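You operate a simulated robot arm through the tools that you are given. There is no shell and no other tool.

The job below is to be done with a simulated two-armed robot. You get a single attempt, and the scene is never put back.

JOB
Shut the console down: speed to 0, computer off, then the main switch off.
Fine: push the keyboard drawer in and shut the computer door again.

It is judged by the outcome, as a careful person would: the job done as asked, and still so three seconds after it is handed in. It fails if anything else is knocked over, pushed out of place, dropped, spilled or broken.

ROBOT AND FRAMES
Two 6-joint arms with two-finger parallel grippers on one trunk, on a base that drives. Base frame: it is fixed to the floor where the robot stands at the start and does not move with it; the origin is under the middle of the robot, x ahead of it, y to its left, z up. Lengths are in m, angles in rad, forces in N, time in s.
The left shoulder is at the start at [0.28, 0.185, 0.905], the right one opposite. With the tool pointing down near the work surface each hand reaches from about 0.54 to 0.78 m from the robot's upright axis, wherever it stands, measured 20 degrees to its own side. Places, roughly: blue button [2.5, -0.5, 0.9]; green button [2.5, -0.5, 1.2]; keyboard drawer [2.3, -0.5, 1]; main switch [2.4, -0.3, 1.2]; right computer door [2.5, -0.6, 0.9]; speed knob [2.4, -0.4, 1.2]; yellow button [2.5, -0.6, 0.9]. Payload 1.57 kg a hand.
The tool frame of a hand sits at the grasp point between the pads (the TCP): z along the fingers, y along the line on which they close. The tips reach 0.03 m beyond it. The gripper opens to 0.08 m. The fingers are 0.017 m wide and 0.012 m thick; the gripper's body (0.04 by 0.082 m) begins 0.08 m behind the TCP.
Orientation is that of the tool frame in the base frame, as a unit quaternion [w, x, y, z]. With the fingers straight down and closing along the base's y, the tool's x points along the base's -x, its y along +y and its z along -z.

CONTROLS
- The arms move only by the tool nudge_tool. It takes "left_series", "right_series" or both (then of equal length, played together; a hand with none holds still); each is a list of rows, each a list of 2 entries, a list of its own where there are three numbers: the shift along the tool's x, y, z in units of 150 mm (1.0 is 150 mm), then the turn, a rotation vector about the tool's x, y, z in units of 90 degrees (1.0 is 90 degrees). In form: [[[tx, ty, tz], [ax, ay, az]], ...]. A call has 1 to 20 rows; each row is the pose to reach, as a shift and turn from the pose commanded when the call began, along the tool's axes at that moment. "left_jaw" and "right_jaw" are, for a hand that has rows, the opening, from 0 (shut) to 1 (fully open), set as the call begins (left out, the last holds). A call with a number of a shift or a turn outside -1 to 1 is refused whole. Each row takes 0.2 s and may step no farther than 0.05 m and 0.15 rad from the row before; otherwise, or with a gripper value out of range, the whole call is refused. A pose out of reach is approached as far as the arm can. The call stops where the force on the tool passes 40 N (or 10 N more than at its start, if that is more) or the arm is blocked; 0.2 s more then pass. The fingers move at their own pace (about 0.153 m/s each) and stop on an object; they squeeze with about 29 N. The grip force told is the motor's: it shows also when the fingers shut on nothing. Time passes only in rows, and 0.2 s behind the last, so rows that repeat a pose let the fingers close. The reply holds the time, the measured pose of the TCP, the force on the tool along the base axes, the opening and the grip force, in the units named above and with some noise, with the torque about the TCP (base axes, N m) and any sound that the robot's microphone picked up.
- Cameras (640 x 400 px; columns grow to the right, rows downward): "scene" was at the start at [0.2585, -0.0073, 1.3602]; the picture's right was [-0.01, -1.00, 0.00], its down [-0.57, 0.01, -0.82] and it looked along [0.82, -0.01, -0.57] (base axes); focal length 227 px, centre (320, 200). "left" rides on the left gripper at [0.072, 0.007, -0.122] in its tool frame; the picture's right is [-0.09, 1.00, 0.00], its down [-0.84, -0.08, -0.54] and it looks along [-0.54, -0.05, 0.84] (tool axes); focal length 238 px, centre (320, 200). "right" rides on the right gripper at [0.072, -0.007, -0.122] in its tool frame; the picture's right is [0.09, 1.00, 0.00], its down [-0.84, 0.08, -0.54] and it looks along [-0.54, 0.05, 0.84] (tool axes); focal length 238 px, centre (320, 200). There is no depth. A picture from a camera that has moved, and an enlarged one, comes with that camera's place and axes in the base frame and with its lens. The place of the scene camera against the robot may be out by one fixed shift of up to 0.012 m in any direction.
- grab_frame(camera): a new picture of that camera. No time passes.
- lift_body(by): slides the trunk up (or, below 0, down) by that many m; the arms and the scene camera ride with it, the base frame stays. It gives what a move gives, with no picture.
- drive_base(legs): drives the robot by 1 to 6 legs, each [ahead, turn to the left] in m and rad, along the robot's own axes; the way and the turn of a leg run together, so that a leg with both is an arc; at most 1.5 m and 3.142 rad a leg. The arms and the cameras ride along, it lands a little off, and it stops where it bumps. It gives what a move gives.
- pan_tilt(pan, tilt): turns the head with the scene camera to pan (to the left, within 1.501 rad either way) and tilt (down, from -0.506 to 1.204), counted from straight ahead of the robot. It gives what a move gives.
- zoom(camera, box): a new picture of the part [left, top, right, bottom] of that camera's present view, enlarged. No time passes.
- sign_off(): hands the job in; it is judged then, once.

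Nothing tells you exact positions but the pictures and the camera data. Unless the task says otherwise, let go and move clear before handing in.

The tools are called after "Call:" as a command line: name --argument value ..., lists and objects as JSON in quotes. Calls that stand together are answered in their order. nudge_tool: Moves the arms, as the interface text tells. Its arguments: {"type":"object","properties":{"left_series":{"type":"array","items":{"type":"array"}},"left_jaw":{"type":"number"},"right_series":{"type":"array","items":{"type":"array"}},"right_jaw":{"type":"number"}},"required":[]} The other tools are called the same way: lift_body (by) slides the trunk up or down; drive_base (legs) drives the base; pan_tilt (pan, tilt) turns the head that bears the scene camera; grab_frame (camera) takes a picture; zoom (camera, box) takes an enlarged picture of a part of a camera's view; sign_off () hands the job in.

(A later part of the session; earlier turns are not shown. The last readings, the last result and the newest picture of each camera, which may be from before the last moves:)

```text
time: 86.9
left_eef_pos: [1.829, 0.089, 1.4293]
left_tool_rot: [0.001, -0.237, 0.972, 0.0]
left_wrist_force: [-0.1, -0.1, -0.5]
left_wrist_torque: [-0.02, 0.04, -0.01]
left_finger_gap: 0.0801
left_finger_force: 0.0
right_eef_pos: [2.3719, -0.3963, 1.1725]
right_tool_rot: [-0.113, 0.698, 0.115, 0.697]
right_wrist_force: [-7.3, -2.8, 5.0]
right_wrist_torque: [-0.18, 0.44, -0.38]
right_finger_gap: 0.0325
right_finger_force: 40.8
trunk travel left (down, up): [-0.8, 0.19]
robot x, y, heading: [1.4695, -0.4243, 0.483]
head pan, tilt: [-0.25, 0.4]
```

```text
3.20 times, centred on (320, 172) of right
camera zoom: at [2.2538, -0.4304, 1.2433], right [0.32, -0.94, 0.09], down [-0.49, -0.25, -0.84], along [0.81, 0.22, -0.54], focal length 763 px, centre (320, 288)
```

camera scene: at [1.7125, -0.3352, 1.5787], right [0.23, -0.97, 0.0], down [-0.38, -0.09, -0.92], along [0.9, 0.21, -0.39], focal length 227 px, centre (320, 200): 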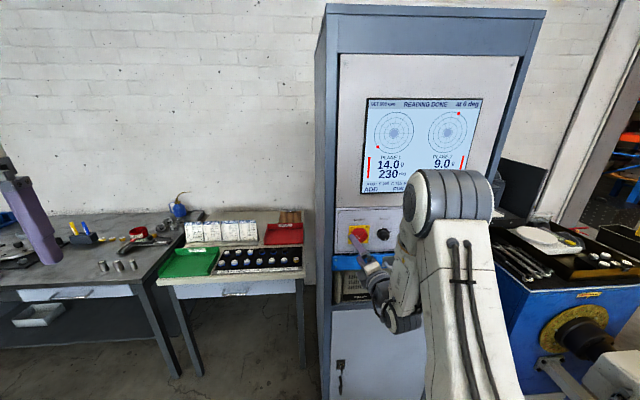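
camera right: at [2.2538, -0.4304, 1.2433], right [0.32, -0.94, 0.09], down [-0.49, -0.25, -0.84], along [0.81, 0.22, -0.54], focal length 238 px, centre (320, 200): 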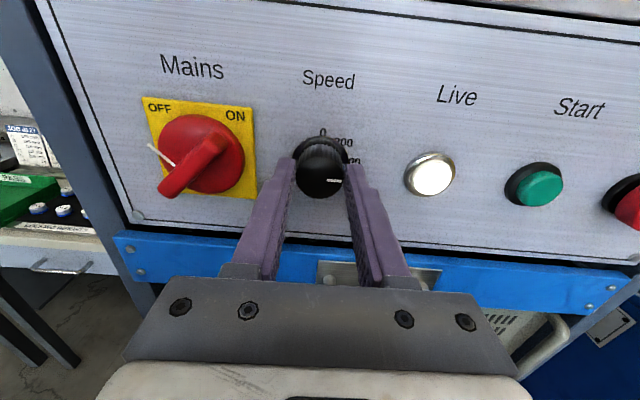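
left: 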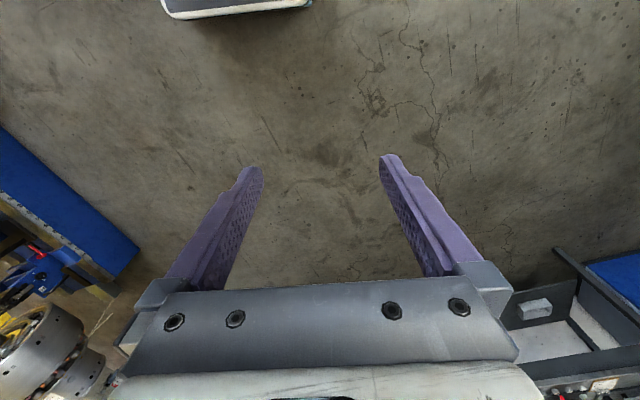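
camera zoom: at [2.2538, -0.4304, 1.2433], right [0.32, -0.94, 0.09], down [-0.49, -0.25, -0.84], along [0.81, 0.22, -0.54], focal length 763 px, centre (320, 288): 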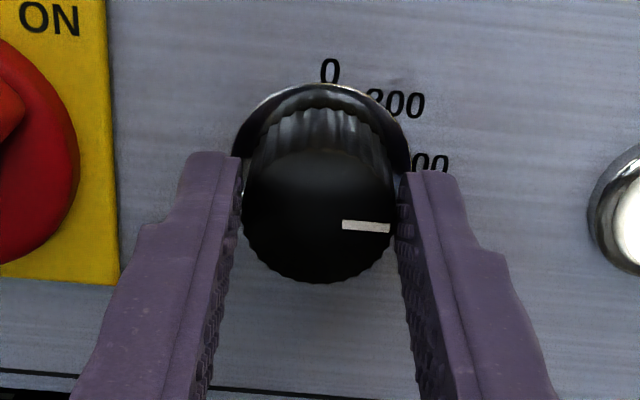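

The knob follows nicely; the pointer has gone from 500 to roughly 96° clockwise of 0. Turning a further ~85°.

Call:
nudge_tool --right_series '[[[0, 0, 0], [0, 0, -0.08]], [[0, 0, 0], [0, 0, -0.16]], [[0, 0, 0], [0, 0, -0.24]], [[0, 0, 0], [0, 0, -0.32]], [[0, 0, 0], [0, 0, -0.4]], [[0, 0, 0], [0, 0, -0.48]], [[0, 0, 0], [0, 0, -0.56]], [[0, 0, 0], [0, 0, -0.64]], [[0, 0, 0], [0, 0, -0.72]], [[0, 0, 0], [0, 0, -0.8]], [[0, 0, 0], [0, 0, -0.88]], [[0, 0, 0], [0, 0, -0.94]], [[0, 0, 0], [0, 0, -0.94]]]'

Call:
grab_frame --camera "right"

Call:
zoom --camera "right" --box '[220, 110, 420, 235]'

```text
time: 89.7
left_eef_pos: [1.8292, 0.0898, 1.4282]
left_tool_rot: [0.0, -0.237, 0.971, 0.0]
left_wrist_force: [0.1, -0.2, -0.4]
left_wrist_torque: [0.04, -0.03, 0.01]
left_finger_gap: 0.0802
left_finger_force: 0.1
right_eef_pos: [2.3707, -0.3974, 1.1701]
right_tool_rot: [0.384, 0.44, 0.556, 0.591]
right_wrist_force: [-12.5, 13.3, -7.4]
right_wrist_torque: [-0.04, -0.07, -0.24]
right_finger_gap: 0.0328
right_finger_force: 41.1
trunk travel left (down, up): [-0.8, 0.19]
robot x, y, heading: [1.4732, -0.4211, 0.482]
head pan, tilt: [-0.25, 0.4]
```

```text
taken
camera right: at [2.2322, -0.3669, 1.1703], right [0.01, 0.0, 1.0], down [-0.25, -0.97, 0.0], along [0.97, -0.25, -0.01], focal length 238 px, centre (320, 200)
```

right: 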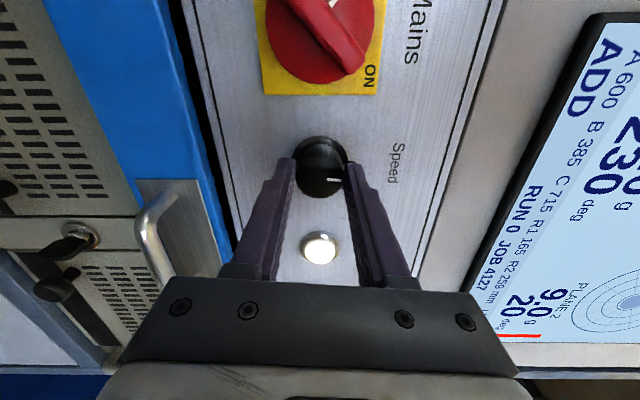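

```text
3.20 times, centred on (320, 172) of right
camera zoom: at [2.2322, -0.3669, 1.1703], right [0.01, 0.0, 1.0], down [-0.25, -0.97, 0.0], along [0.97, -0.25, -0.01], focal length 763 px, centre (320, 288)
```

zoom: 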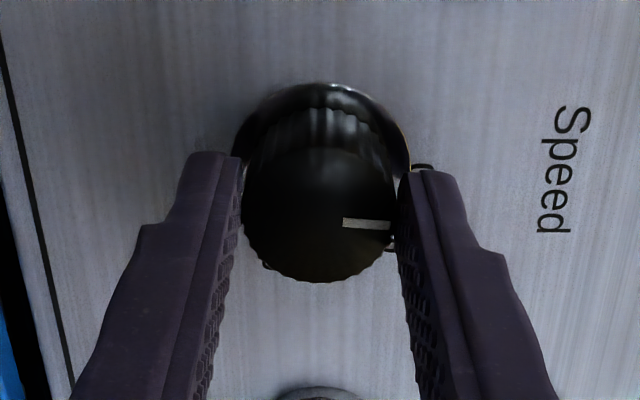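

The pointer is now nearly at 0 (about 6–8° short). Turning the last bit gently.

Call:
nudge_tool --right_series '[[[0, 0, 0], [0, 0, -0.03]], [[0, 0, 0], [0, 0, -0.06]], [[0, 0, 0], [0, 0, -0.09]], [[0, 0, 0], [0, 0, -0.09]]]'

Call:
zoom --camera "right" --box '[220, 110, 420, 235]'

```text
time: 90.7
left_eef_pos: [1.8317, 0.0907, 1.4287]
left_tool_rot: [-0.001, -0.237, 0.972, 0.0]
left_wrist_force: [-0.5, -0.6, -0.4]
left_wrist_torque: [0.01, -0.05, -0.03]
left_finger_gap: 0.0798
left_finger_force: 0.0
right_eef_pos: [2.3713, -0.3973, 1.1701]
right_tool_rot: [0.426, 0.4, 0.586, 0.562]
right_wrist_force: [-8.6, 9.7, -13.9]
right_wrist_torque: [0.24, 0.23, 0.62]
right_finger_gap: 0.0324
right_finger_force: 41.0
trunk travel left (down, up): [-0.8, 0.19]
robot x, y, heading: [1.4692, -0.4235, 0.484]
head pan, tilt: [-0.25, 0.4]
```

```text
3.20 times, centred on (320, 172) of right
camera zoom: at [2.2327, -0.3684, 1.16], right [-0.04, 0.14, 0.99], down [-0.25, -0.96, 0.12], along [0.97, -0.24, 0.07], focal length 763 px, centre (320, 288)
```

zoom: 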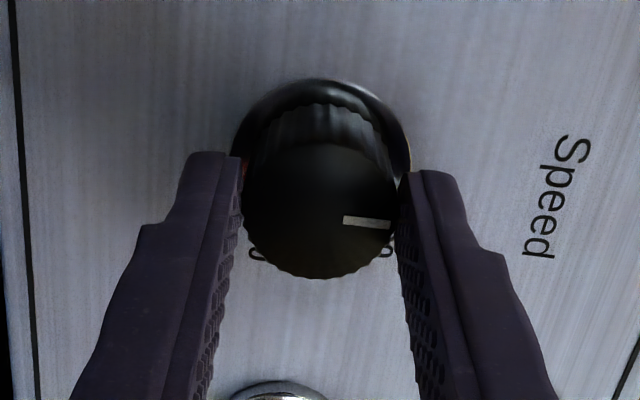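

Torque is rising slightly, so the knob should be at or near its 0 end. I'll release, back off, and check the pointer.

Call:
nudge_tool --right_series '[[[0, 0, 0], [0, 0, 0]], [[0, 0, 0], [0, 0, 0]], [[0, 0, -0.15], [0, 0, 0]], [[0, 0, -0.3], [0, 0, 0]], [[0, 0, -0.45], [0, 0, 0]], [[0, 0, -0.45], [0, 0, 0]]]' --right_jaw 1.0

Call:
zoom --camera "right" --box '[240, 70, 400, 170]'

Call:
grab_frame --camera "scene"

```text
time: 92.1
left_eef_pos: [1.8303, 0.0891, 1.4315]
left_tool_rot: [0.0, -0.238, 0.971, -0.001]
left_wrist_force: [0.5, -0.3, 0.1]
left_wrist_torque: [-0.01, 0.0, 0.01]
left_finger_gap: 0.0801
left_finger_force: 0.0
right_eef_pos: [2.3068, -0.418, 1.1724]
right_tool_rot: [0.426, 0.4, 0.585, 0.563]
right_wrist_force: [0.5, 0.3, 1.1]
right_wrist_torque: [0.0, 0.03, 0.03]
right_finger_gap: 0.0798
right_finger_force: 0.0
trunk travel left (down, up): [-0.8, 0.19]
robot x, y, heading: [1.4713, -0.4259, 0.482]
head pan, tilt: [-0.25, 0.4]
```

```text
4.00 times, centred on (320, 120) of right
camera zoom: at [2.169, -0.3897, 1.1615], right [-0.04, 0.13, 0.99], down [-0.25, -0.96, 0.12], along [0.97, -0.24, 0.07], focal length 953 px, centre (320, 520)
```

zoom: 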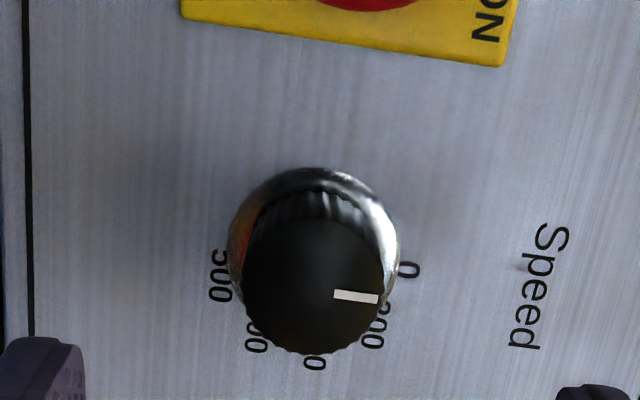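

```text
taken
camera scene: at [1.7122, -0.3349, 1.5787], right [0.23, -0.97, 0.0], down [-0.38, -0.09, -0.92], along [0.9, 0.21, -0.39], focal length 227 px, centre (320, 200)
```

scene: 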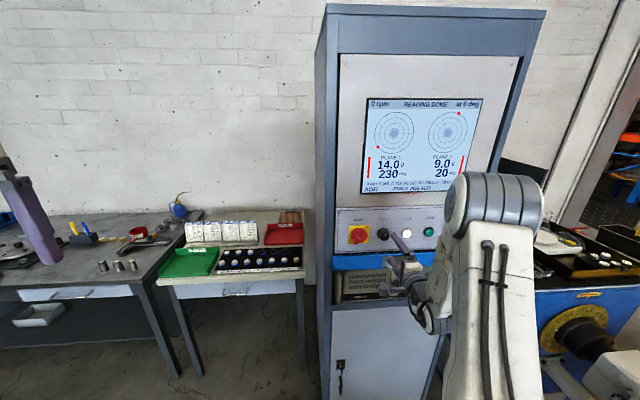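

Call:
zoom --camera "scene" --box '[360, 92, 490, 200]'

Call:
grab_frame --camera "right"

```text
3.70 times, centred on (425, 146) of scene
camera zoom: at [1.7122, -0.3349, 1.5787], right [0.23, -0.97, 0.0], down [-0.38, -0.09, -0.92], along [0.9, 0.21, -0.39], focal length 840 px, centre (-69, 400)
```

zoom: 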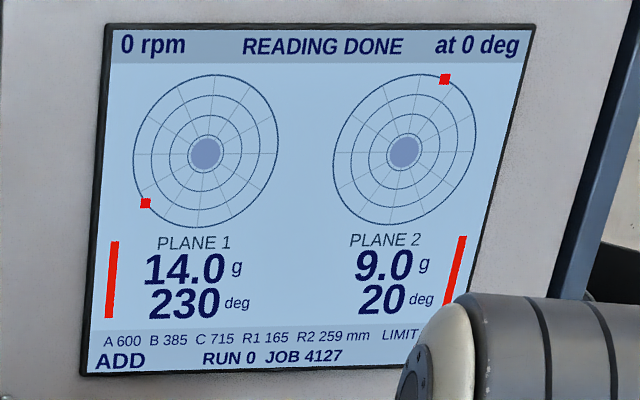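

```text
taken
camera right: at [2.169, -0.3897, 1.1615], right [-0.04, 0.13, 0.99], down [-0.25, -0.96, 0.12], along [0.97, -0.24, 0.07], focal length 238 px, centre (320, 200)
```

right: 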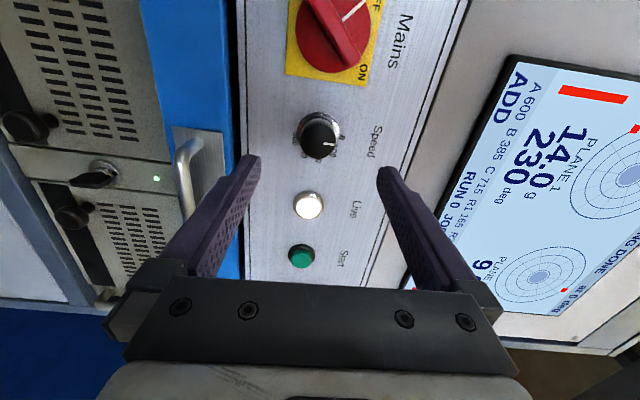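

The monitor reads "0 rpm", so Speed is at 0. Now for the computer: I'll back off, shift the robot about 0.1 m right and square up again, then lower the trunk to door height.

Call:
drive_base --legs '[[-0.3, 0], [0, -0.36], [0.32, 0], [0, 0.2]]'

Call:
lift_body --by -0.26

Call:
pan_tilt --pan -0.3 --tilt 0.35

Call:
grab_frame --camera "scene"

Call:
grab_frame --camera "right"

```text
time: 97.8
left_eef_pos: [1.9571, -0.0736, 1.4301]
left_tool_rot: [0.0, -0.163, 0.987, -0.001]
left_wrist_force: [0.1, -0.5, -0.1]
left_wrist_torque: [0.03, -0.03, -0.02]
left_finger_gap: 0.0801
left_finger_force: 0.0
right_eef_pos: [2.3512, -0.6482, 1.1729]
right_tool_rot: [0.467, 0.444, 0.552, 0.529]
right_wrist_force: [-0.3, 0.2, -0.1]
right_wrist_torque: [-0.02, -0.02, -0.01]
right_finger_gap: 0.0798
right_finger_force: 0.0
trunk travel left (down, up): [-0.8, 0.19]
robot x, y, heading: [1.5236, -0.526, 0.335]
head pan, tilt: [-0.25, 0.4]
```

```text
time: 100.5
left_eef_pos: [1.9564, -0.0736, 1.1697]
left_tool_rot: [0.0, -0.163, 0.987, 0.0]
left_wrist_force: [-0.2, -0.3, 0.0]
left_wrist_torque: [0.0, -0.05, 0.0]
left_finger_gap: 0.0799
left_finger_force: 0.0
right_eef_pos: [2.3516, -0.6483, 0.9128]
right_tool_rot: [0.467, 0.443, 0.553, 0.529]
right_wrist_force: [-0.6, 0.1, 0.4]
right_wrist_torque: [0.01, 0.01, -0.03]
right_finger_gap: 0.0798
right_finger_force: 0.0
trunk travel left (down, up): [-0.54, 0.45]
robot x, y, heading: [1.5245, -0.5252, 0.326]
head pan, tilt: [-0.25, 0.4]
```

```text
time: 101.1
left_eef_pos: [1.9553, -0.0736, 1.1695]
left_tool_rot: [0.001, -0.162, 0.987, 0.0]
left_wrist_force: [0.3, 0.2, -0.6]
left_wrist_torque: [-0.01, 0.0, -0.02]
left_finger_gap: 0.0795
left_finger_force: 0.0
right_eef_pos: [2.3502, -0.647, 0.9121]
right_tool_rot: [0.468, 0.443, 0.553, 0.529]
right_wrist_force: [0.4, -0.2, 0.5]
right_wrist_torque: [0.02, -0.03, 0.0]
right_finger_gap: 0.0802
right_finger_force: 0.1
trunk travel left (down, up): [-0.54, 0.45]
robot x, y, heading: [1.5224, -0.5259, 0.328]
head pan, tilt: [-0.3, 0.351]
```

```text
taken
camera scene: at [1.7766, -0.478, 1.3232], right [0.03, -1.0, 0.0], down [-0.34, -0.01, -0.94], along [0.94, 0.03, -0.34], focal length 227 px, centre (320, 200)
```

scene: 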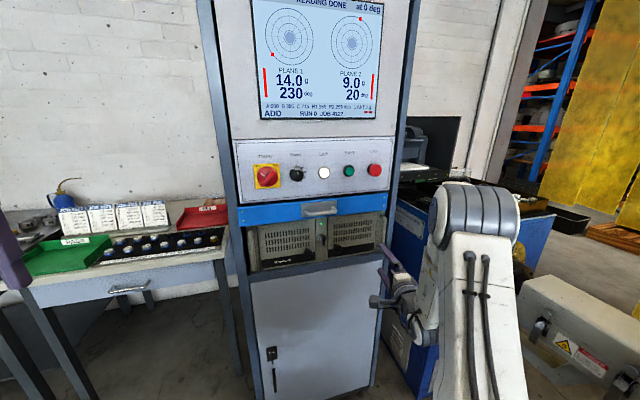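

```text
taken
camera right: at [2.2182, -0.5985, 0.9014], right [-0.02, 0.14, 0.99], down [-0.39, -0.91, 0.12], along [0.92, -0.39, 0.07], focal length 238 px, centre (320, 200)
```

right: 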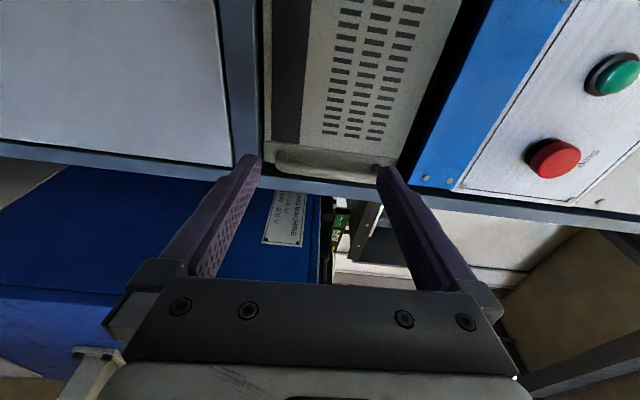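

Call:
zoom --camera "scene" --box '[240, 195, 400, 275]'

```text
4.00 times, centred on (320, 235) of scene
camera zoom: at [1.7766, -0.478, 1.3232], right [0.03, -1.0, 0.0], down [-0.34, -0.01, -0.94], along [0.94, 0.03, -0.34], focal length 908 px, centre (320, 60)
```

zoom: 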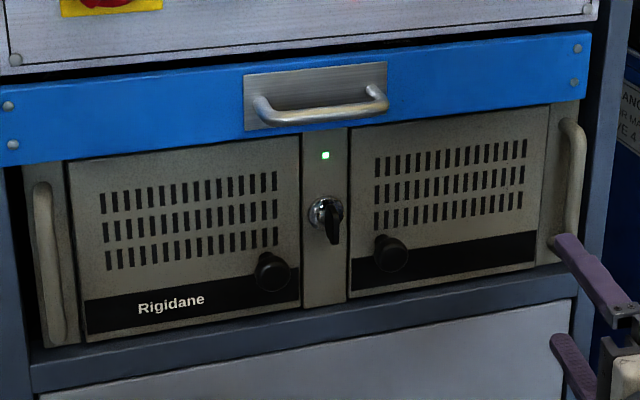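

The right door spans about lateral 0.175 m with its hinge on the right; its black knob is at roughly (2.43, -0.52, 0.905). I'll square the hand and move it in front of that knob with fingers above and below.

Call:
nudge_tool --right_series '[[[0.136, -0.003, 0.027], [-0.001, 0.019, 0.006]], [[0.272, -0.006, 0.054], [-0.002, 0.038, 0.012]], [[0.409, -0.008, 0.082], [-0.003, 0.058, 0.018]], [[0.545, -0.011, 0.109], [-0.004, 0.077, 0.025]], [[0.681, -0.014, 0.136], [-0.005, 0.096, 0.031]], [[0.681, -0.014, 0.136], [-0.005, 0.096, 0.031]]]' --right_jaw 1.0

Call:
grab_frame --camera "right"

Call:
zoom --camera "right" --box '[240, 70, 400, 170]'

```text
time: 102.5
left_eef_pos: [1.9551, -0.074, 1.1695]
left_tool_rot: [-0.001, -0.163, 0.987, 0.0]
left_wrist_force: [0.2, -0.2, 0.3]
left_wrist_torque: [-0.03, -0.02, 0.0]
left_finger_gap: 0.0801
left_finger_force: 0.0
right_eef_pos: [2.3556, -0.5457, 0.9047]
right_tool_rot: [0.414, 0.415, 0.573, 0.574]
right_wrist_force: [-0.6, -0.5, 0.1]
right_wrist_torque: [0.0, 0.0, 0.0]
right_finger_gap: 0.0802
right_finger_force: 0.0
trunk travel left (down, up): [-0.54, 0.45]
robot x, y, heading: [1.5239, -0.5274, 0.33]
head pan, tilt: [-0.3, 0.351]
```

```text
taken
camera right: at [2.2158, -0.5162, 0.8975], right [-0.03, 0.09, 1.0], down [-0.25, -0.97, 0.08], along [0.97, -0.25, 0.05], focal length 238 px, centre (320, 200)
```

right: 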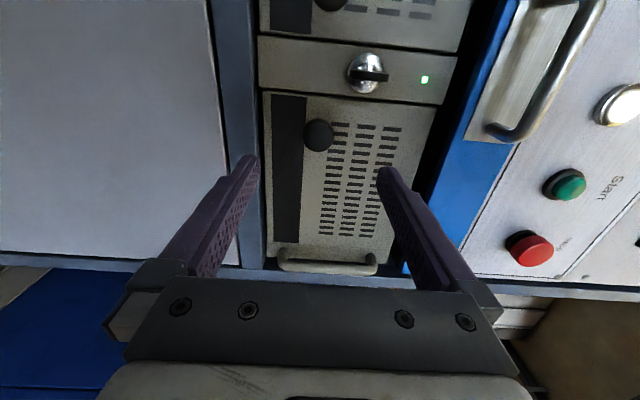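

```text
4.00 times, centred on (320, 120) of right
camera zoom: at [2.2158, -0.5162, 0.8975], right [-0.03, 0.09, 1.0], down [-0.25, -0.97, 0.08], along [0.97, -0.25, 0.05], focal length 953 px, centre (320, 520)
```

zoom: 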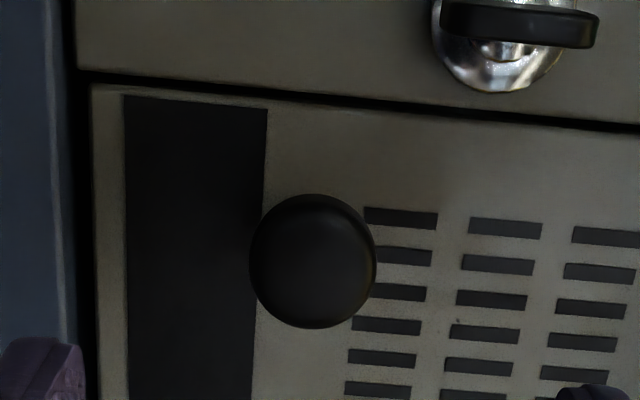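

The knob (≈29 mm) is nearly centred in the grip, about 2 mm low and a few mm left. I'll advance 4 cm with that correction and re-check the depth.

Call:
nudge_tool --right_series '[[[0.013, -0.007, 0.1], [0, 0, 0]], [[0.026, -0.013, 0.2], [0, 0, 0]], [[0.026, -0.013, 0.27], [0, 0, 0]], [[0.026, -0.013, 0.27], [0, 0, 0]]]'

Call:
zoom --camera "right" --box '[240, 90, 400, 190]'

```text
time: 103.5
left_eef_pos: [1.956, -0.0741, 1.1701]
left_tool_rot: [0.0, -0.163, 0.987, -0.001]
left_wrist_force: [0.5, -0.5, -0.4]
left_wrist_torque: [-0.02, 0.03, 0.01]
left_finger_gap: 0.0799
left_finger_force: 0.1
right_eef_pos: [2.3917, -0.5274, 0.9037]
right_tool_rot: [0.413, 0.414, 0.574, 0.573]
right_wrist_force: [0.2, 0.1, 0.4]
right_wrist_torque: [0.02, -0.03, -0.01]
right_finger_gap: 0.08
right_finger_force: 0.0
trunk travel left (down, up): [-0.54, 0.45]
robot x, y, heading: [1.5194, -0.5263, 0.33]
head pan, tilt: [-0.3, 0.351]
```

```text
4.00 times, centred on (320, 140) of right
camera zoom: at [2.2529, -0.4985, 0.8956], right [-0.03, 0.09, 1.0], down [-0.25, -0.97, 0.08], along [0.97, -0.25, 0.05], focal length 953 px, centre (320, 440)
```

zoom: 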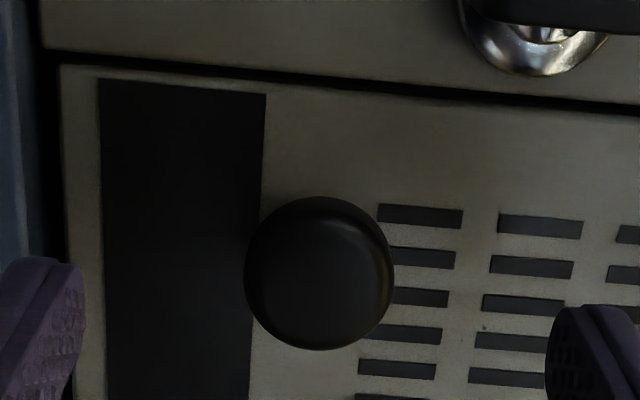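

Triangulation puts the knob front at about A-distance 5.5 cm ahead of the grasp point, well centred. Advancing 4 cm, then gripping.

Call:
nudge_tool --right_series '[[[-0.011, 0, 0.09], [0, 0, 0]], [[-0.011, 0, 0.18], [0, 0, 0]], [[-0.011, 0, 0.27], [0, 0, 0]], [[-0.011, 0, 0.27], [0, 0, 0]]]' --right_jaw 1.0

Call:
nudge_tool --right_series '[[[0, 0, 0], [0, 0, 0]], [[0, 0, 0], [0, 0, 0]], [[0, 0, 0], [0, 0, 0]]]' --right_jaw 0.0

Call:
grab_frame --camera "right"

Call:
zoom --camera "scene" --box '[240, 195, 400, 275]'

```text
time: 104.5
left_eef_pos: [1.9564, -0.0736, 1.1696]
left_tool_rot: [0.001, -0.163, 0.987, 0.001]
left_wrist_force: [-0.1, 0.6, 0.5]
left_wrist_torque: [0.04, 0.01, 0.01]
left_finger_gap: 0.08
left_finger_force: 0.1
right_eef_pos: [2.4305, -0.5172, 0.9023]
right_tool_rot: [0.411, 0.413, 0.574, 0.575]
right_wrist_force: [-0.6, 1.0, -0.8]
right_wrist_torque: [0.01, 0.01, 0.02]
right_finger_gap: 0.0798
right_finger_force: 0.0
trunk travel left (down, up): [-0.54, 0.45]
robot x, y, heading: [1.52, -0.5262, 0.332]
head pan, tilt: [-0.3, 0.351]
```

```text
time: 105.3
left_eef_pos: [1.9563, -0.0739, 1.1698]
left_tool_rot: [0.0, -0.162, 0.987, 0.0]
left_wrist_force: [0.6, 0.2, 0.0]
left_wrist_torque: [-0.04, -0.03, 0.03]
left_finger_gap: 0.0802
left_finger_force: 0.0
right_eef_pos: [2.429, -0.5171, 0.9028]
right_tool_rot: [0.412, 0.413, 0.574, 0.574]
right_wrist_force: [0.9, 0.6, -0.2]
right_wrist_torque: [0.05, 0.0, 0.15]
right_finger_gap: 0.0284
right_finger_force: 37.8
trunk travel left (down, up): [-0.54, 0.45]
robot x, y, heading: [1.5186, -0.5248, 0.33]
head pan, tilt: [-0.3, 0.351]
```

```text
taken
camera right: at [2.2911, -0.4884, 0.8956], right [-0.03, 0.09, 1.0], down [-0.25, -0.97, 0.08], along [0.97, -0.24, 0.05], focal length 238 px, centre (320, 200)
```

right: 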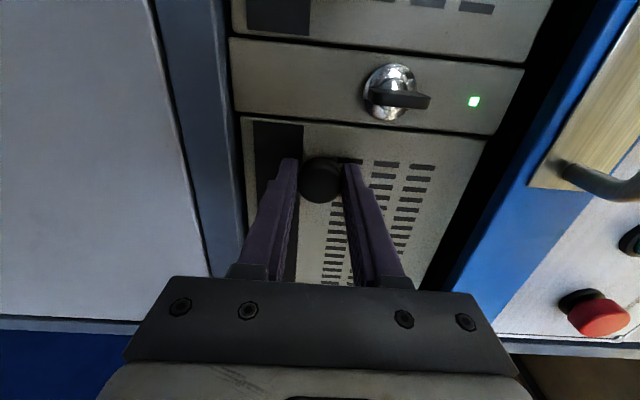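

```text
4.00 times, centred on (320, 235) of scene
camera zoom: at [1.7767, -0.4779, 1.3232], right [0.03, -1.0, 0.0], down [-0.34, -0.01, -0.94], along [0.94, 0.03, -0.34], focal length 908 px, centre (320, 60)
```

zoom: 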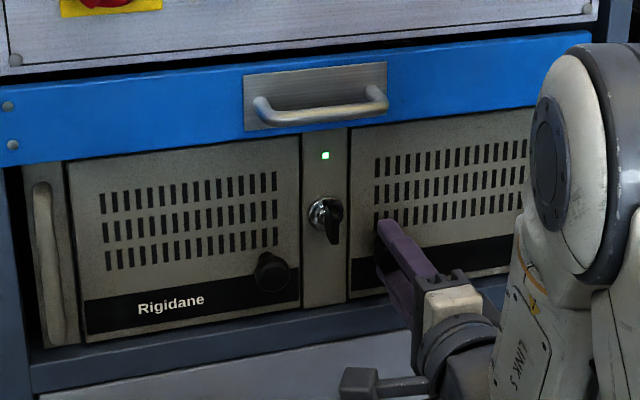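

The fingers hold the knob (gap 28 mm). I'll pull gently along a short arc about the right-side hinge to see whether the door opens or is locked.

Call:
nudge_tool --right_series '[[[-0.008, 0, -0.03], [0, 0.01, 0]], [[-0.021, 0, -0.069], [0, 0.018, 0]], [[-0.034, 0, -0.1], [0, 0.027, 0]], [[-0.047, 0, -0.135], [0, 0.036, 0]], [[-0.062, 0, -0.168], [0, 0.045, 0]], [[-0.077, 0, -0.201], [0, 0.053, 0]], [[-0.077, 0, -0.201], [0, 0.053, 0]]]'

Call:
grab_frame --camera "right"

Call:
zoom --camera "scene" --box '[240, 195, 400, 275]'

```text
time: 106.9
left_eef_pos: [1.9559, -0.0731, 1.1694]
left_tool_rot: [0.0, -0.163, 0.987, -0.001]
left_wrist_force: [0.2, -0.6, -0.4]
left_wrist_torque: [0.0, 0.02, -0.01]
left_finger_gap: 0.08
left_finger_force: 0.1
right_eef_pos: [2.4043, -0.5341, 0.9023]
right_tool_rot: [0.387, 0.388, 0.592, 0.591]
right_wrist_force: [-4.1, 17.0, -0.3]
right_wrist_torque: [0.06, -0.05, 1.17]
right_finger_gap: 0.0283
right_finger_force: 38.9
trunk travel left (down, up): [-0.54, 0.45]
robot x, y, heading: [1.5247, -0.5241, 0.331]
head pan, tilt: [-0.3, 0.351]
```

```text
taken
camera right: at [2.2631, -0.5175, 0.8955], right [-0.04, 0.08, 1.0], down [-0.16, -0.98, 0.08], along [0.99, -0.16, 0.05], focal length 238 px, centre (320, 200)
```

right: 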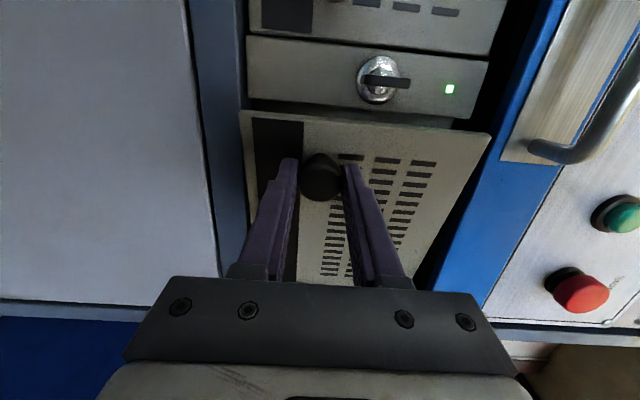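

```text
4.00 times, centred on (320, 235) of scene
camera zoom: at [1.7763, -0.477, 1.3232], right [0.03, -1.0, 0.0], down [-0.34, -0.01, -0.94], along [0.94, 0.03, -0.34], focal length 908 px, centre (320, 60)
```

zoom: 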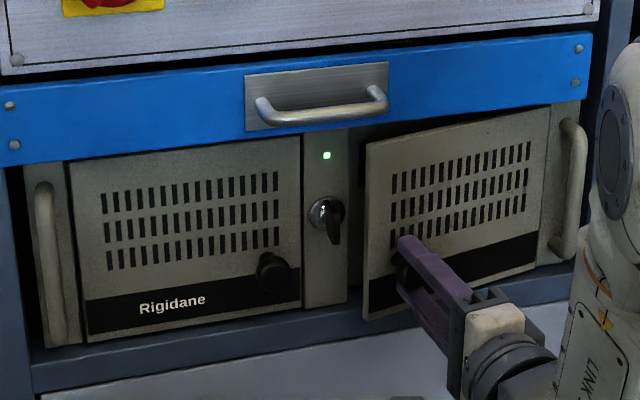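

The door isn't locked; it is opening. The side force suggests my hinge estimate was slightly off, so I'll continue along a corrected arc while letting the hand yaw with the door.

Call:
nudge_tool --right_series '[[[-0.018, 0, -0.072], [0, 0.05, 0]], [[-0.037, 0, -0.144], [0, 0.099, 0]], [[-0.078, 0, -0.221], [0, 0.138, 0]], [[-0.119, 0, -0.298], [0, 0.177, 0]], [[-0.172, 0, -0.368], [0, 0.216, 0]], [[-0.225, 0, -0.437], [0, 0.255, 0]], [[-0.225, 0, -0.437], [0, 0.255, 0]]]'

Call:
grab_frame --camera "right"

Call:
zoom --camera "scene" --box '[240, 195, 400, 275]'

```text
time: 108.5
left_eef_pos: [1.9566, -0.0741, 1.1715]
left_tool_rot: [-0.001, -0.163, 0.987, 0.0]
left_wrist_force: [-1.6, 0.1, 0.1]
left_wrist_torque: [0.01, 0.0, 0.0]
left_finger_gap: 0.0799
left_finger_force: 0.1
right_eef_pos: [2.3585, -0.5961, 0.9034]
right_tool_rot: [0.266, 0.265, 0.654, 0.657]
right_wrist_force: [18.6, -4.7, 5.0]
right_wrist_torque: [-0.04, -0.11, 0.35]
right_finger_gap: 0.0285
right_finger_force: 38.6
trunk travel left (down, up): [-0.54, 0.45]
robot x, y, heading: [1.5196, -0.5247, 0.328]
head pan, tilt: [-0.3, 0.351]
```

```text
taken
camera right: at [2.2221, -0.634, 0.895], right [-0.07, 0.06, 1.0], down [0.22, -0.97, 0.08], along [0.97, 0.23, 0.05], focal length 238 px, centre (320, 200)
```

right: 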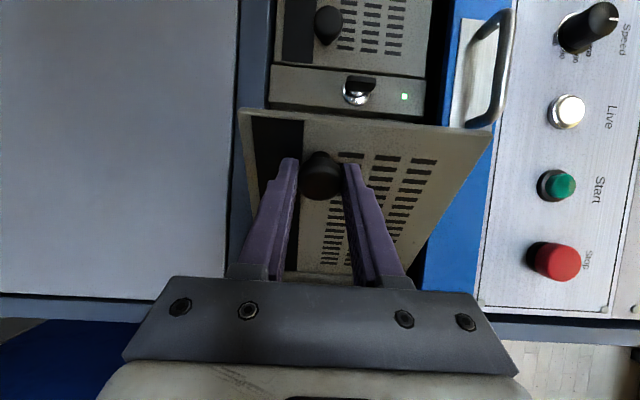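

```text
4.00 times, centred on (320, 235) of scene
camera zoom: at [1.7772, -0.4782, 1.3232], right [0.03, -1.0, 0.0], down [-0.34, -0.01, -0.94], along [0.94, 0.03, -0.34], focal length 908 px, centre (320, 60)
```

zoom: 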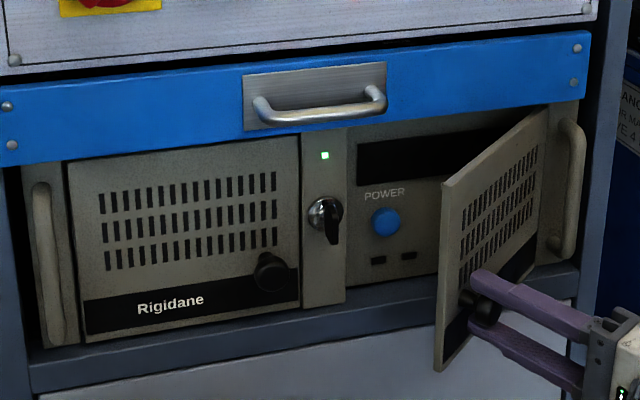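

The door is about 45° open and shows a blue button labelled POWER behind it. I'll keep opening along the refined arc (radius ≈ 0.136 m).

Call:
nudge_tool --right_series '[[[-0.032, 0, -0.046], [0, 0.005, 0]], [[-0.065, 0, -0.091], [0, 0.01, 0]], [[-0.1, 0, -0.14], [0, 0.015, 0]], [[-0.137, 0, -0.188], [0, 0.02, 0]], [[-0.178, 0, -0.23], [0, 0.025, 0]], [[-0.219, 0, -0.271], [0, 0.03, 0]], [[-0.266, 0, -0.309], [0, 0.03, 0]], [[-0.313, 0, -0.347], [0, 0.03, 0]], [[-0.313, 0, -0.347], [0, 0.03, 0]]]'

Call:
grab_frame --camera "right"

Call:
zoom --camera "scene" --box '[240, 195, 400, 275]'

```text
time: 110.5
left_eef_pos: [1.9569, -0.0742, 1.1691]
left_tool_rot: [-0.001, -0.162, 0.987, 0.0]
left_wrist_force: [0.3, -0.1, 0.0]
left_wrist_torque: [0.0, 0.01, 0.02]
left_finger_gap: 0.0801
left_finger_force: 0.1
right_eef_pos: [2.359, -0.6653, 0.9023]
right_tool_rot: [0.253, 0.251, 0.66, 0.661]
right_wrist_force: [25.5, -3.5, 5.7]
right_wrist_torque: [-0.01, -0.02, -0.82]
right_finger_gap: 0.0205
right_finger_force: 34.2
trunk travel left (down, up): [-0.54, 0.45]
robot x, y, heading: [1.5188, -0.5228, 0.328]
head pan, tilt: [-0.3, 0.351]
```

```text
taken
camera right: at [2.2231, -0.7091, 0.8952], right [-0.07, 0.06, 1.0], down [0.26, -0.96, 0.08], along [0.96, 0.27, 0.05], focal length 238 px, centre (320, 200)
```

right: 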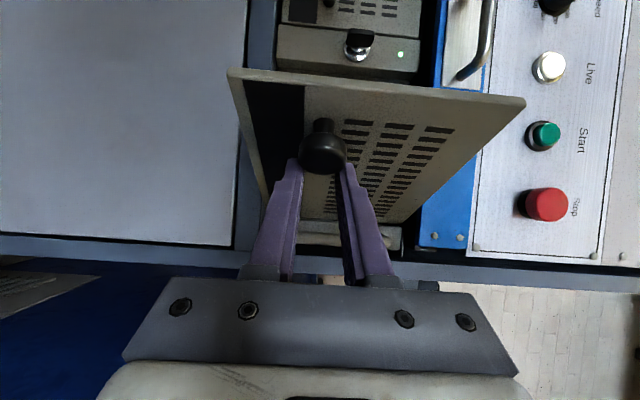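

```text
4.00 times, centred on (320, 235) of scene
camera zoom: at [1.7776, -0.478, 1.3231], right [0.03, -1.0, 0.0], down [-0.34, -0.01, -0.94], along [0.94, 0.03, -0.34], focal length 908 px, centre (320, 60)
```

zoom: 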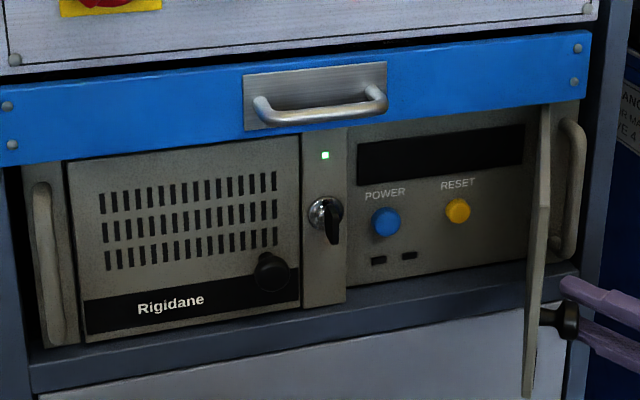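

The door is about 60° open and shows POWER (blue) and RESET (yellow); the grip is slipping off the knob. I'll release, back away, and then push the door wider from its inner side.

Call:
nudge_tool --right_series '[[[0, 0, 0], [0, 0, 0]], [[0, 0, -0.05], [0, 0, 0]], [[0, 0, -0.2], [0, 0, 0]], [[0, 0, -0.35], [0, 0, 0]], [[0, 0, -0.45], [0, 0, 0]], [[0, 0, -0.45], [0, 0, 0]]]' --right_jaw 1.0

Call:
grab_frame --camera "scene"

Call:
grab_frame --camera "right"

```text
time: 111.9
left_eef_pos: [1.9556, -0.0729, 1.1692]
left_tool_rot: [0.0, -0.163, 0.987, -0.001]
left_wrist_force: [0.2, -0.8, 0.7]
left_wrist_torque: [0.02, 0.01, 0.02]
left_finger_gap: 0.0801
left_finger_force: 0.0
right_eef_pos: [2.312, -0.7154, 0.9026]
right_tool_rot: [0.249, 0.249, 0.661, 0.663]
right_wrist_force: [0.3, 0.4, -0.2]
right_wrist_torque: [0.01, 0.01, 0.03]
right_finger_gap: 0.0798
right_finger_force: 0.1
trunk travel left (down, up): [-0.54, 0.45]
robot x, y, heading: [1.5236, -0.526, 0.33]
head pan, tilt: [-0.3, 0.351]
```

```text
taken
camera scene: at [1.7766, -0.4779, 1.3232], right [0.03, -1.0, 0.0], down [-0.34, -0.01, -0.94], along [0.94, 0.03, -0.34], focal length 227 px, centre (320, 200)
```

scene: 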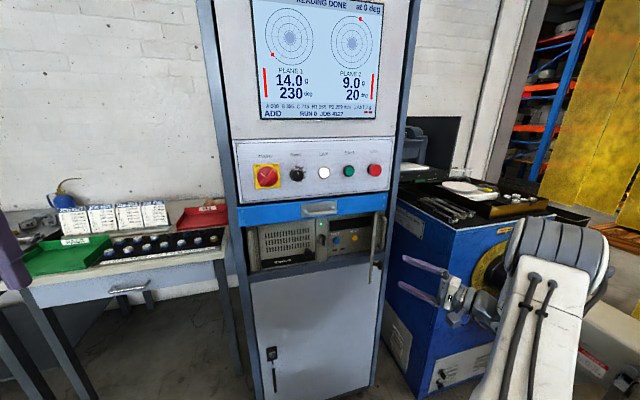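

```text
taken
camera right: at [2.1766, -0.7594, 0.8945], right [-0.07, 0.06, 1.0], down [0.27, -0.96, 0.08], along [0.96, 0.28, 0.05], focal length 238 px, centre (320, 200)
```

right: 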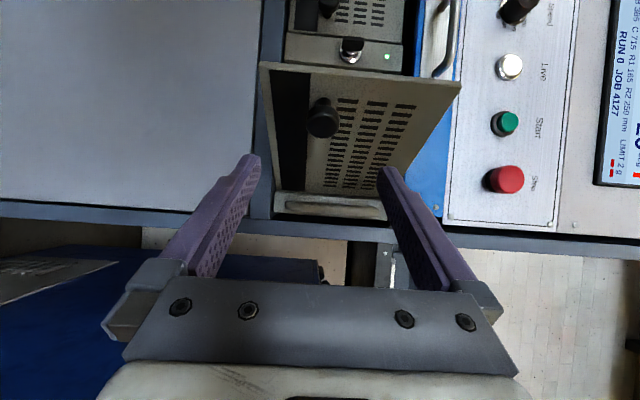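

The door stays at about 60°. I'll close the fingers, back the base 0.1 m for room, and bring the hand round to the left of the door's free edge.

Call:
drive_base --legs '[[-0.1, 0]]'

Call:
nudge_tool --right_series '[[[0.1, 0, 0.0], [0, -0.04, 0]], [[0.25, 0, 0.03], [0, -0.08, 0]], [[0.4, 0, 0.1], [0, -0.13, 0]], [[0.55, 0, 0.18], [0, -0.18, 0]], [[0.7, 0, 0.26], [0, -0.23, 0]], [[0.8, 0, 0.33], [0, -0.28, 0]], [[0.9, 0, 0.4], [0, -0.33, 0]], [[0.9, 0, 0.4], [0, -0.33, 0]]]' --right_jaw 0.0

Call:
grab_frame --camera "right"

Call:
grab_frame --camera "scene"

```text
time: 113.0
left_eef_pos: [1.8587, -0.1069, 1.1701]
left_tool_rot: [0.0, -0.163, 0.987, 0.0]
left_wrist_force: [0.3, 0.2, 0.5]
left_wrist_torque: [0.0, 0.03, 0.01]
left_finger_gap: 0.0802
left_finger_force: 0.2
right_eef_pos: [2.2144, -0.7471, 0.9029]
right_tool_rot: [0.248, 0.249, 0.661, 0.663]
right_wrist_force: [-0.3, -0.5, -0.3]
right_wrist_torque: [-0.03, 0.0, 0.0]
right_finger_gap: 0.0798
right_finger_force: 0.2
trunk travel left (down, up): [-0.54, 0.45]
robot x, y, heading: [1.4242, -0.5599, 0.326]
head pan, tilt: [-0.3, 0.351]
```

```text
time: 114.8
left_eef_pos: [1.8575, -0.1062, 1.1706]
left_tool_rot: [0.0, -0.162, 0.987, 0.0]
left_wrist_force: [0.2, 0.1, -0.5]
left_wrist_torque: [-0.01, 0.03, 0.03]
left_finger_gap: 0.0801
left_finger_force: 0.0
right_eef_pos: [2.199, -0.6232, 0.8911]
right_tool_rot: [0.41, 0.41, 0.576, 0.577]
right_wrist_force: [0.7, 1.2, 0.8]
right_wrist_torque: [0.01, 0.01, 0.01]
right_finger_gap: 0.0
right_finger_force: 21.2
right hand out of reach, approached as far as the arm can: row 5, 6, 7, 8
trunk travel left (down, up): [-0.54, 0.45]
robot x, y, heading: [1.424, -0.5607, 0.328]
head pan, tilt: [-0.3, 0.351]
```

```text
taken
camera right: at [2.0594, -0.5964, 0.8839], right [-0.03, 0.09, 1.0], down [-0.24, -0.97, 0.08], along [0.97, -0.23, 0.05], focal length 238 px, centre (320, 200)
```

right: 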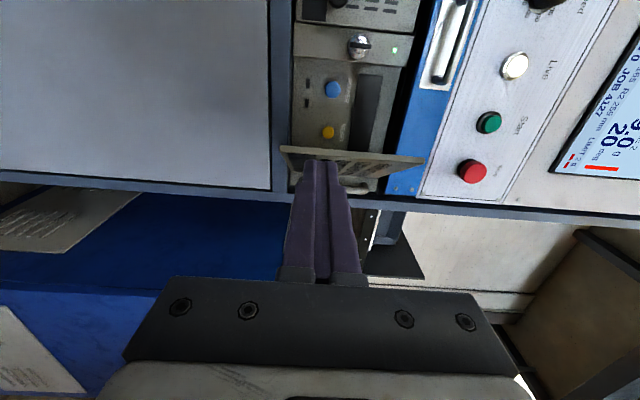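

```text
taken
camera scene: at [1.6797, -0.5114, 1.3232], right [0.03, -1.0, 0.0], down [-0.34, -0.01, -0.94], along [0.94, 0.03, -0.34], focal length 227 px, centre (320, 200)
```

scene: 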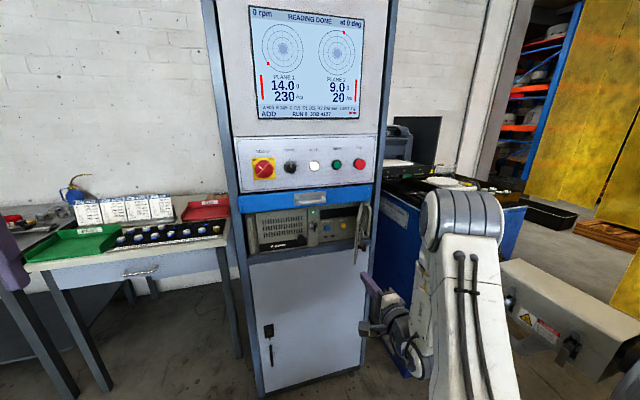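

I'll turn the base slightly left so the hand clears the door's free edge on the inside.

Call:
drive_base --legs '[[0, 0.12]]'

Call:
nudge_tool --right_series '[[[0, 0.04, 0.05], [0, -0.03, 0]], [[0, 0.08, 0.1], [0, -0.07, 0]], [[0, 0.08, 0.15], [0, -0.11, 0]], [[0, 0.08, 0.15], [0, -0.11, 0]]]'

Call:
grab_frame --camera "right"

Call:
grab_frame --camera "scene"

```text
time: 115.8
left_eef_pos: [1.7998, -0.058, 1.17]
left_tool_rot: [0.0, -0.223, 0.975, 0.0]
left_wrist_force: [0.2, 0.0, 0.1]
left_wrist_torque: [0.01, -0.03, 0.05]
left_finger_gap: 0.0801
left_finger_force: 0.1
right_eef_pos: [2.2001, -0.5299, 0.8897]
right_tool_rot: [0.373, 0.375, 0.6, 0.601]
right_wrist_force: [-0.6, -0.3, 0.0]
right_wrist_torque: [-0.01, -0.02, -0.02]
right_finger_gap: 0.0001
right_finger_force: 20.9
trunk travel left (down, up): [-0.54, 0.45]
robot x, y, heading: [1.423, -0.5619, 0.451]
head pan, tilt: [-0.3, 0.351]
```

```text
time: 116.8
left_eef_pos: [1.8007, -0.0573, 1.1689]
left_tool_rot: [0.001, -0.222, 0.975, 0.0]
left_wrist_force: [0.1, -0.5, 0.5]
left_wrist_torque: [0.01, -0.02, 0.01]
left_finger_gap: 0.08
left_finger_force: 0.0
right_eef_pos: [2.2207, -0.5385, 0.9049]
right_tool_rot: [0.422, 0.422, 0.567, 0.568]
right_wrist_force: [-0.8, 1.5, 0.0]
right_wrist_torque: [-0.02, -0.02, -0.01]
right_finger_gap: 0.0
right_finger_force: 21.4
right hand out of reach, approached as far as the arm can: row 3, 4
trunk travel left (down, up): [-0.54, 0.45]
robot x, y, heading: [1.4261, -0.5589, 0.45]
head pan, tilt: [-0.3, 0.351]
```

```text
taken
camera right: at [2.0832, -0.5042, 0.8966], right [-0.03, 0.09, 1.0], down [-0.28, -0.96, 0.08], along [0.96, -0.28, 0.05], focal length 238 px, centre (320, 200)
```

right: 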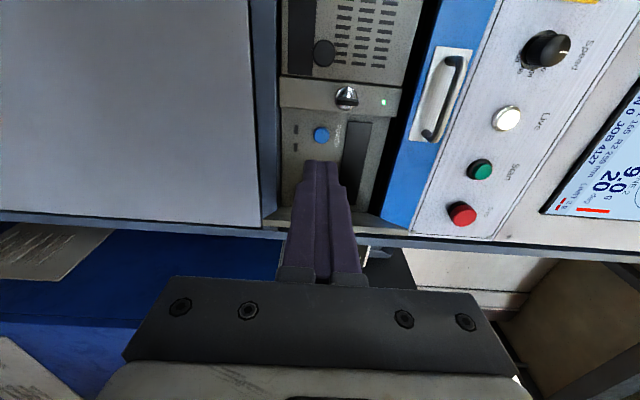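

```text
taken
camera scene: at [1.6713, -0.4823, 1.3232], right [0.15, -0.99, 0.0], down [-0.34, -0.05, -0.94], along [0.93, 0.14, -0.34], focal length 227 px, centre (320, 200)
```

scene: 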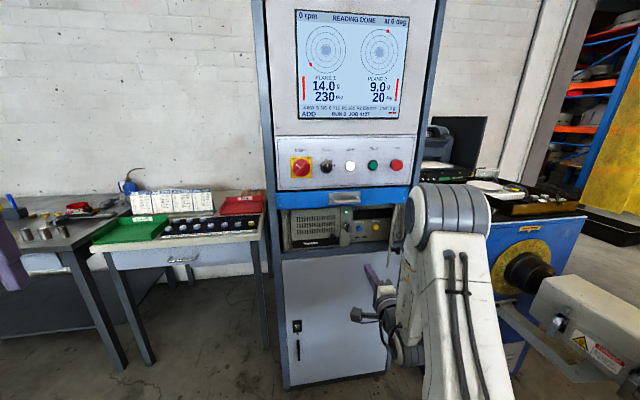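

The hand is now inside of the door's edge with POWER visible straight ahead. Moving forward about 12 cm alongside the inner face of the door.

Call:
nudge_tool --right_series '[[[0, 0, 0.2], [0, 0, 0]], [[0, 0, 0.4], [0, 0, 0]], [[0, 0, 0.6], [0, 0, 0]], [[0, 0, 0.8], [0, 0, 0]], [[0, 0, 0.8], [0, 0, 0]]]'

Call:
grab_frame --camera "right"

Call:
zoom --camera "scene" --box '[260, 180, 440, 292]'

```text
time: 118.0
left_eef_pos: [1.8013, -0.0571, 1.1702]
left_tool_rot: [0.0, -0.223, 0.975, 0.0]
left_wrist_force: [0.5, -0.2, 0.9]
left_wrist_torque: [0.0, 0.02, -0.04]
left_finger_gap: 0.0801
left_finger_force: 0.2
right_eef_pos: [2.3391, -0.525, 0.9053]
right_tool_rot: [0.418, 0.419, 0.57, 0.569]
right_wrist_force: [0.2, -0.3, -0.3]
right_wrist_torque: [0.03, 0.01, -0.01]
right_finger_gap: 0.0
right_finger_force: 21.1
right hand out of reach, approached as far as the arm can: row 1, 2, 3, 4, 5
trunk travel left (down, up): [-0.54, 0.45]
robot x, y, heading: [1.4231, -0.5576, 0.45]
head pan, tilt: [-0.3, 0.351]
```

```text
taken
camera right: at [2.201, -0.4934, 0.8987], right [-0.03, 0.09, 1.0], down [-0.27, -0.96, 0.08], along [0.96, -0.27, 0.05], focal length 238 px, centre (320, 200)
```

right: 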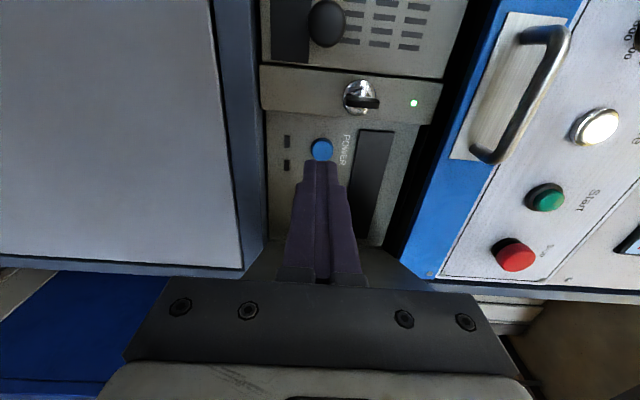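

```text
3.56 times, centred on (350, 236) of scene
camera zoom: at [1.6713, -0.4823, 1.3232], right [0.15, -0.99, 0.0], down [-0.34, -0.05, -0.94], along [0.93, 0.14, -0.34], focal length 807 px, centre (213, 72)
```

zoom: 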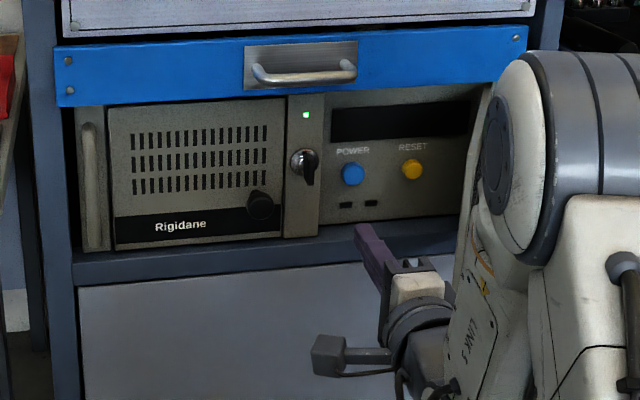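

The tip is now directly in line with POWER and inside the door. First I'll sweep right to push the door further open for clearance.

Call:
nudge_tool --right_series '[[[-0.12, 0, 0], [0, 0, 0]], [[-0.24, 0, 0], [0, 0, 0]], [[-0.36, 0, 0], [0, 0, 0]], [[-0.48, 0, 0], [0, 0, 0]], [[-0.6, 0, 0], [0, 0, 0]], [[-0.72, 0, 0], [0, 0, 0]], [[-0.84, 0, 0], [0, 0, 0]], [[-0.96, 0, 0], [0, 0, 0]], [[-0.96, 0, 0], [0, 0, 0]]]'

Call:
grab_frame --camera "right"

Call:
grab_frame --camera "scene"

```text
time: 120.0
left_eef_pos: [1.8012, -0.0586, 1.1703]
left_tool_rot: [0.0, -0.222, 0.975, 0.0]
left_wrist_force: [-0.4, 0.8, -0.2]
left_wrist_torque: [0.0, -0.01, -0.02]
left_finger_gap: 0.08
left_finger_force: 0.1
right_eef_pos: [2.3792, -0.6659, 0.9056]
right_tool_rot: [0.424, 0.425, 0.565, 0.566]
right_wrist_force: [-0.5, -0.8, -0.4]
right_wrist_torque: [0.02, -0.04, -0.02]
right_finger_gap: 0.0001
right_finger_force: 21.6
trunk travel left (down, up): [-0.54, 0.45]
robot x, y, heading: [1.4272, -0.565, 0.454]
head pan, tilt: [-0.3, 0.351]
```

```text
taken
camera right: at [2.2421, -0.6308, 0.898], right [-0.03, 0.09, 1.0], down [-0.29, -0.96, 0.08], along [0.96, -0.28, 0.05], focal length 238 px, centre (320, 200)
```

right: 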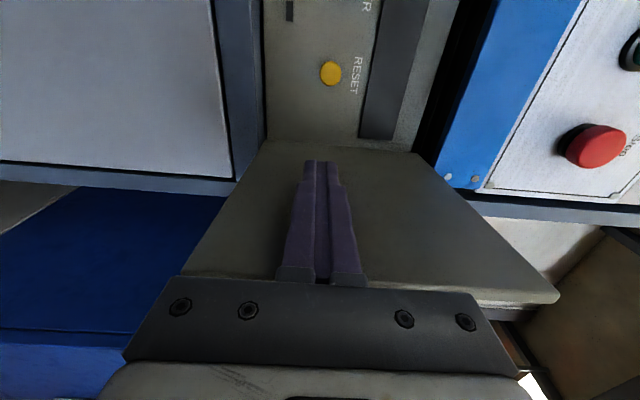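

```text
taken
camera scene: at [1.6714, -0.4823, 1.3232], right [0.15, -0.99, 0.0], down [-0.34, -0.05, -0.94], along [0.93, 0.14, -0.34], focal length 227 px, centre (320, 200)
```

scene: 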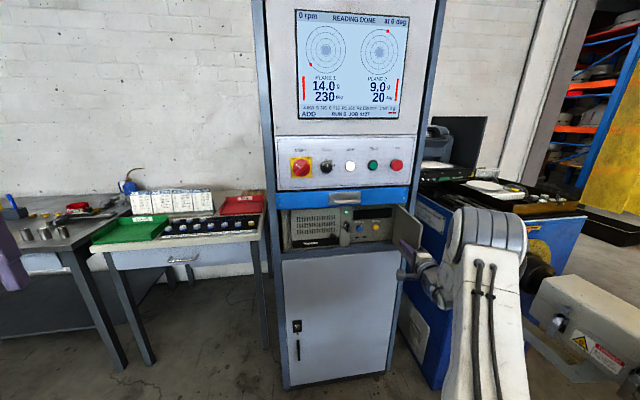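

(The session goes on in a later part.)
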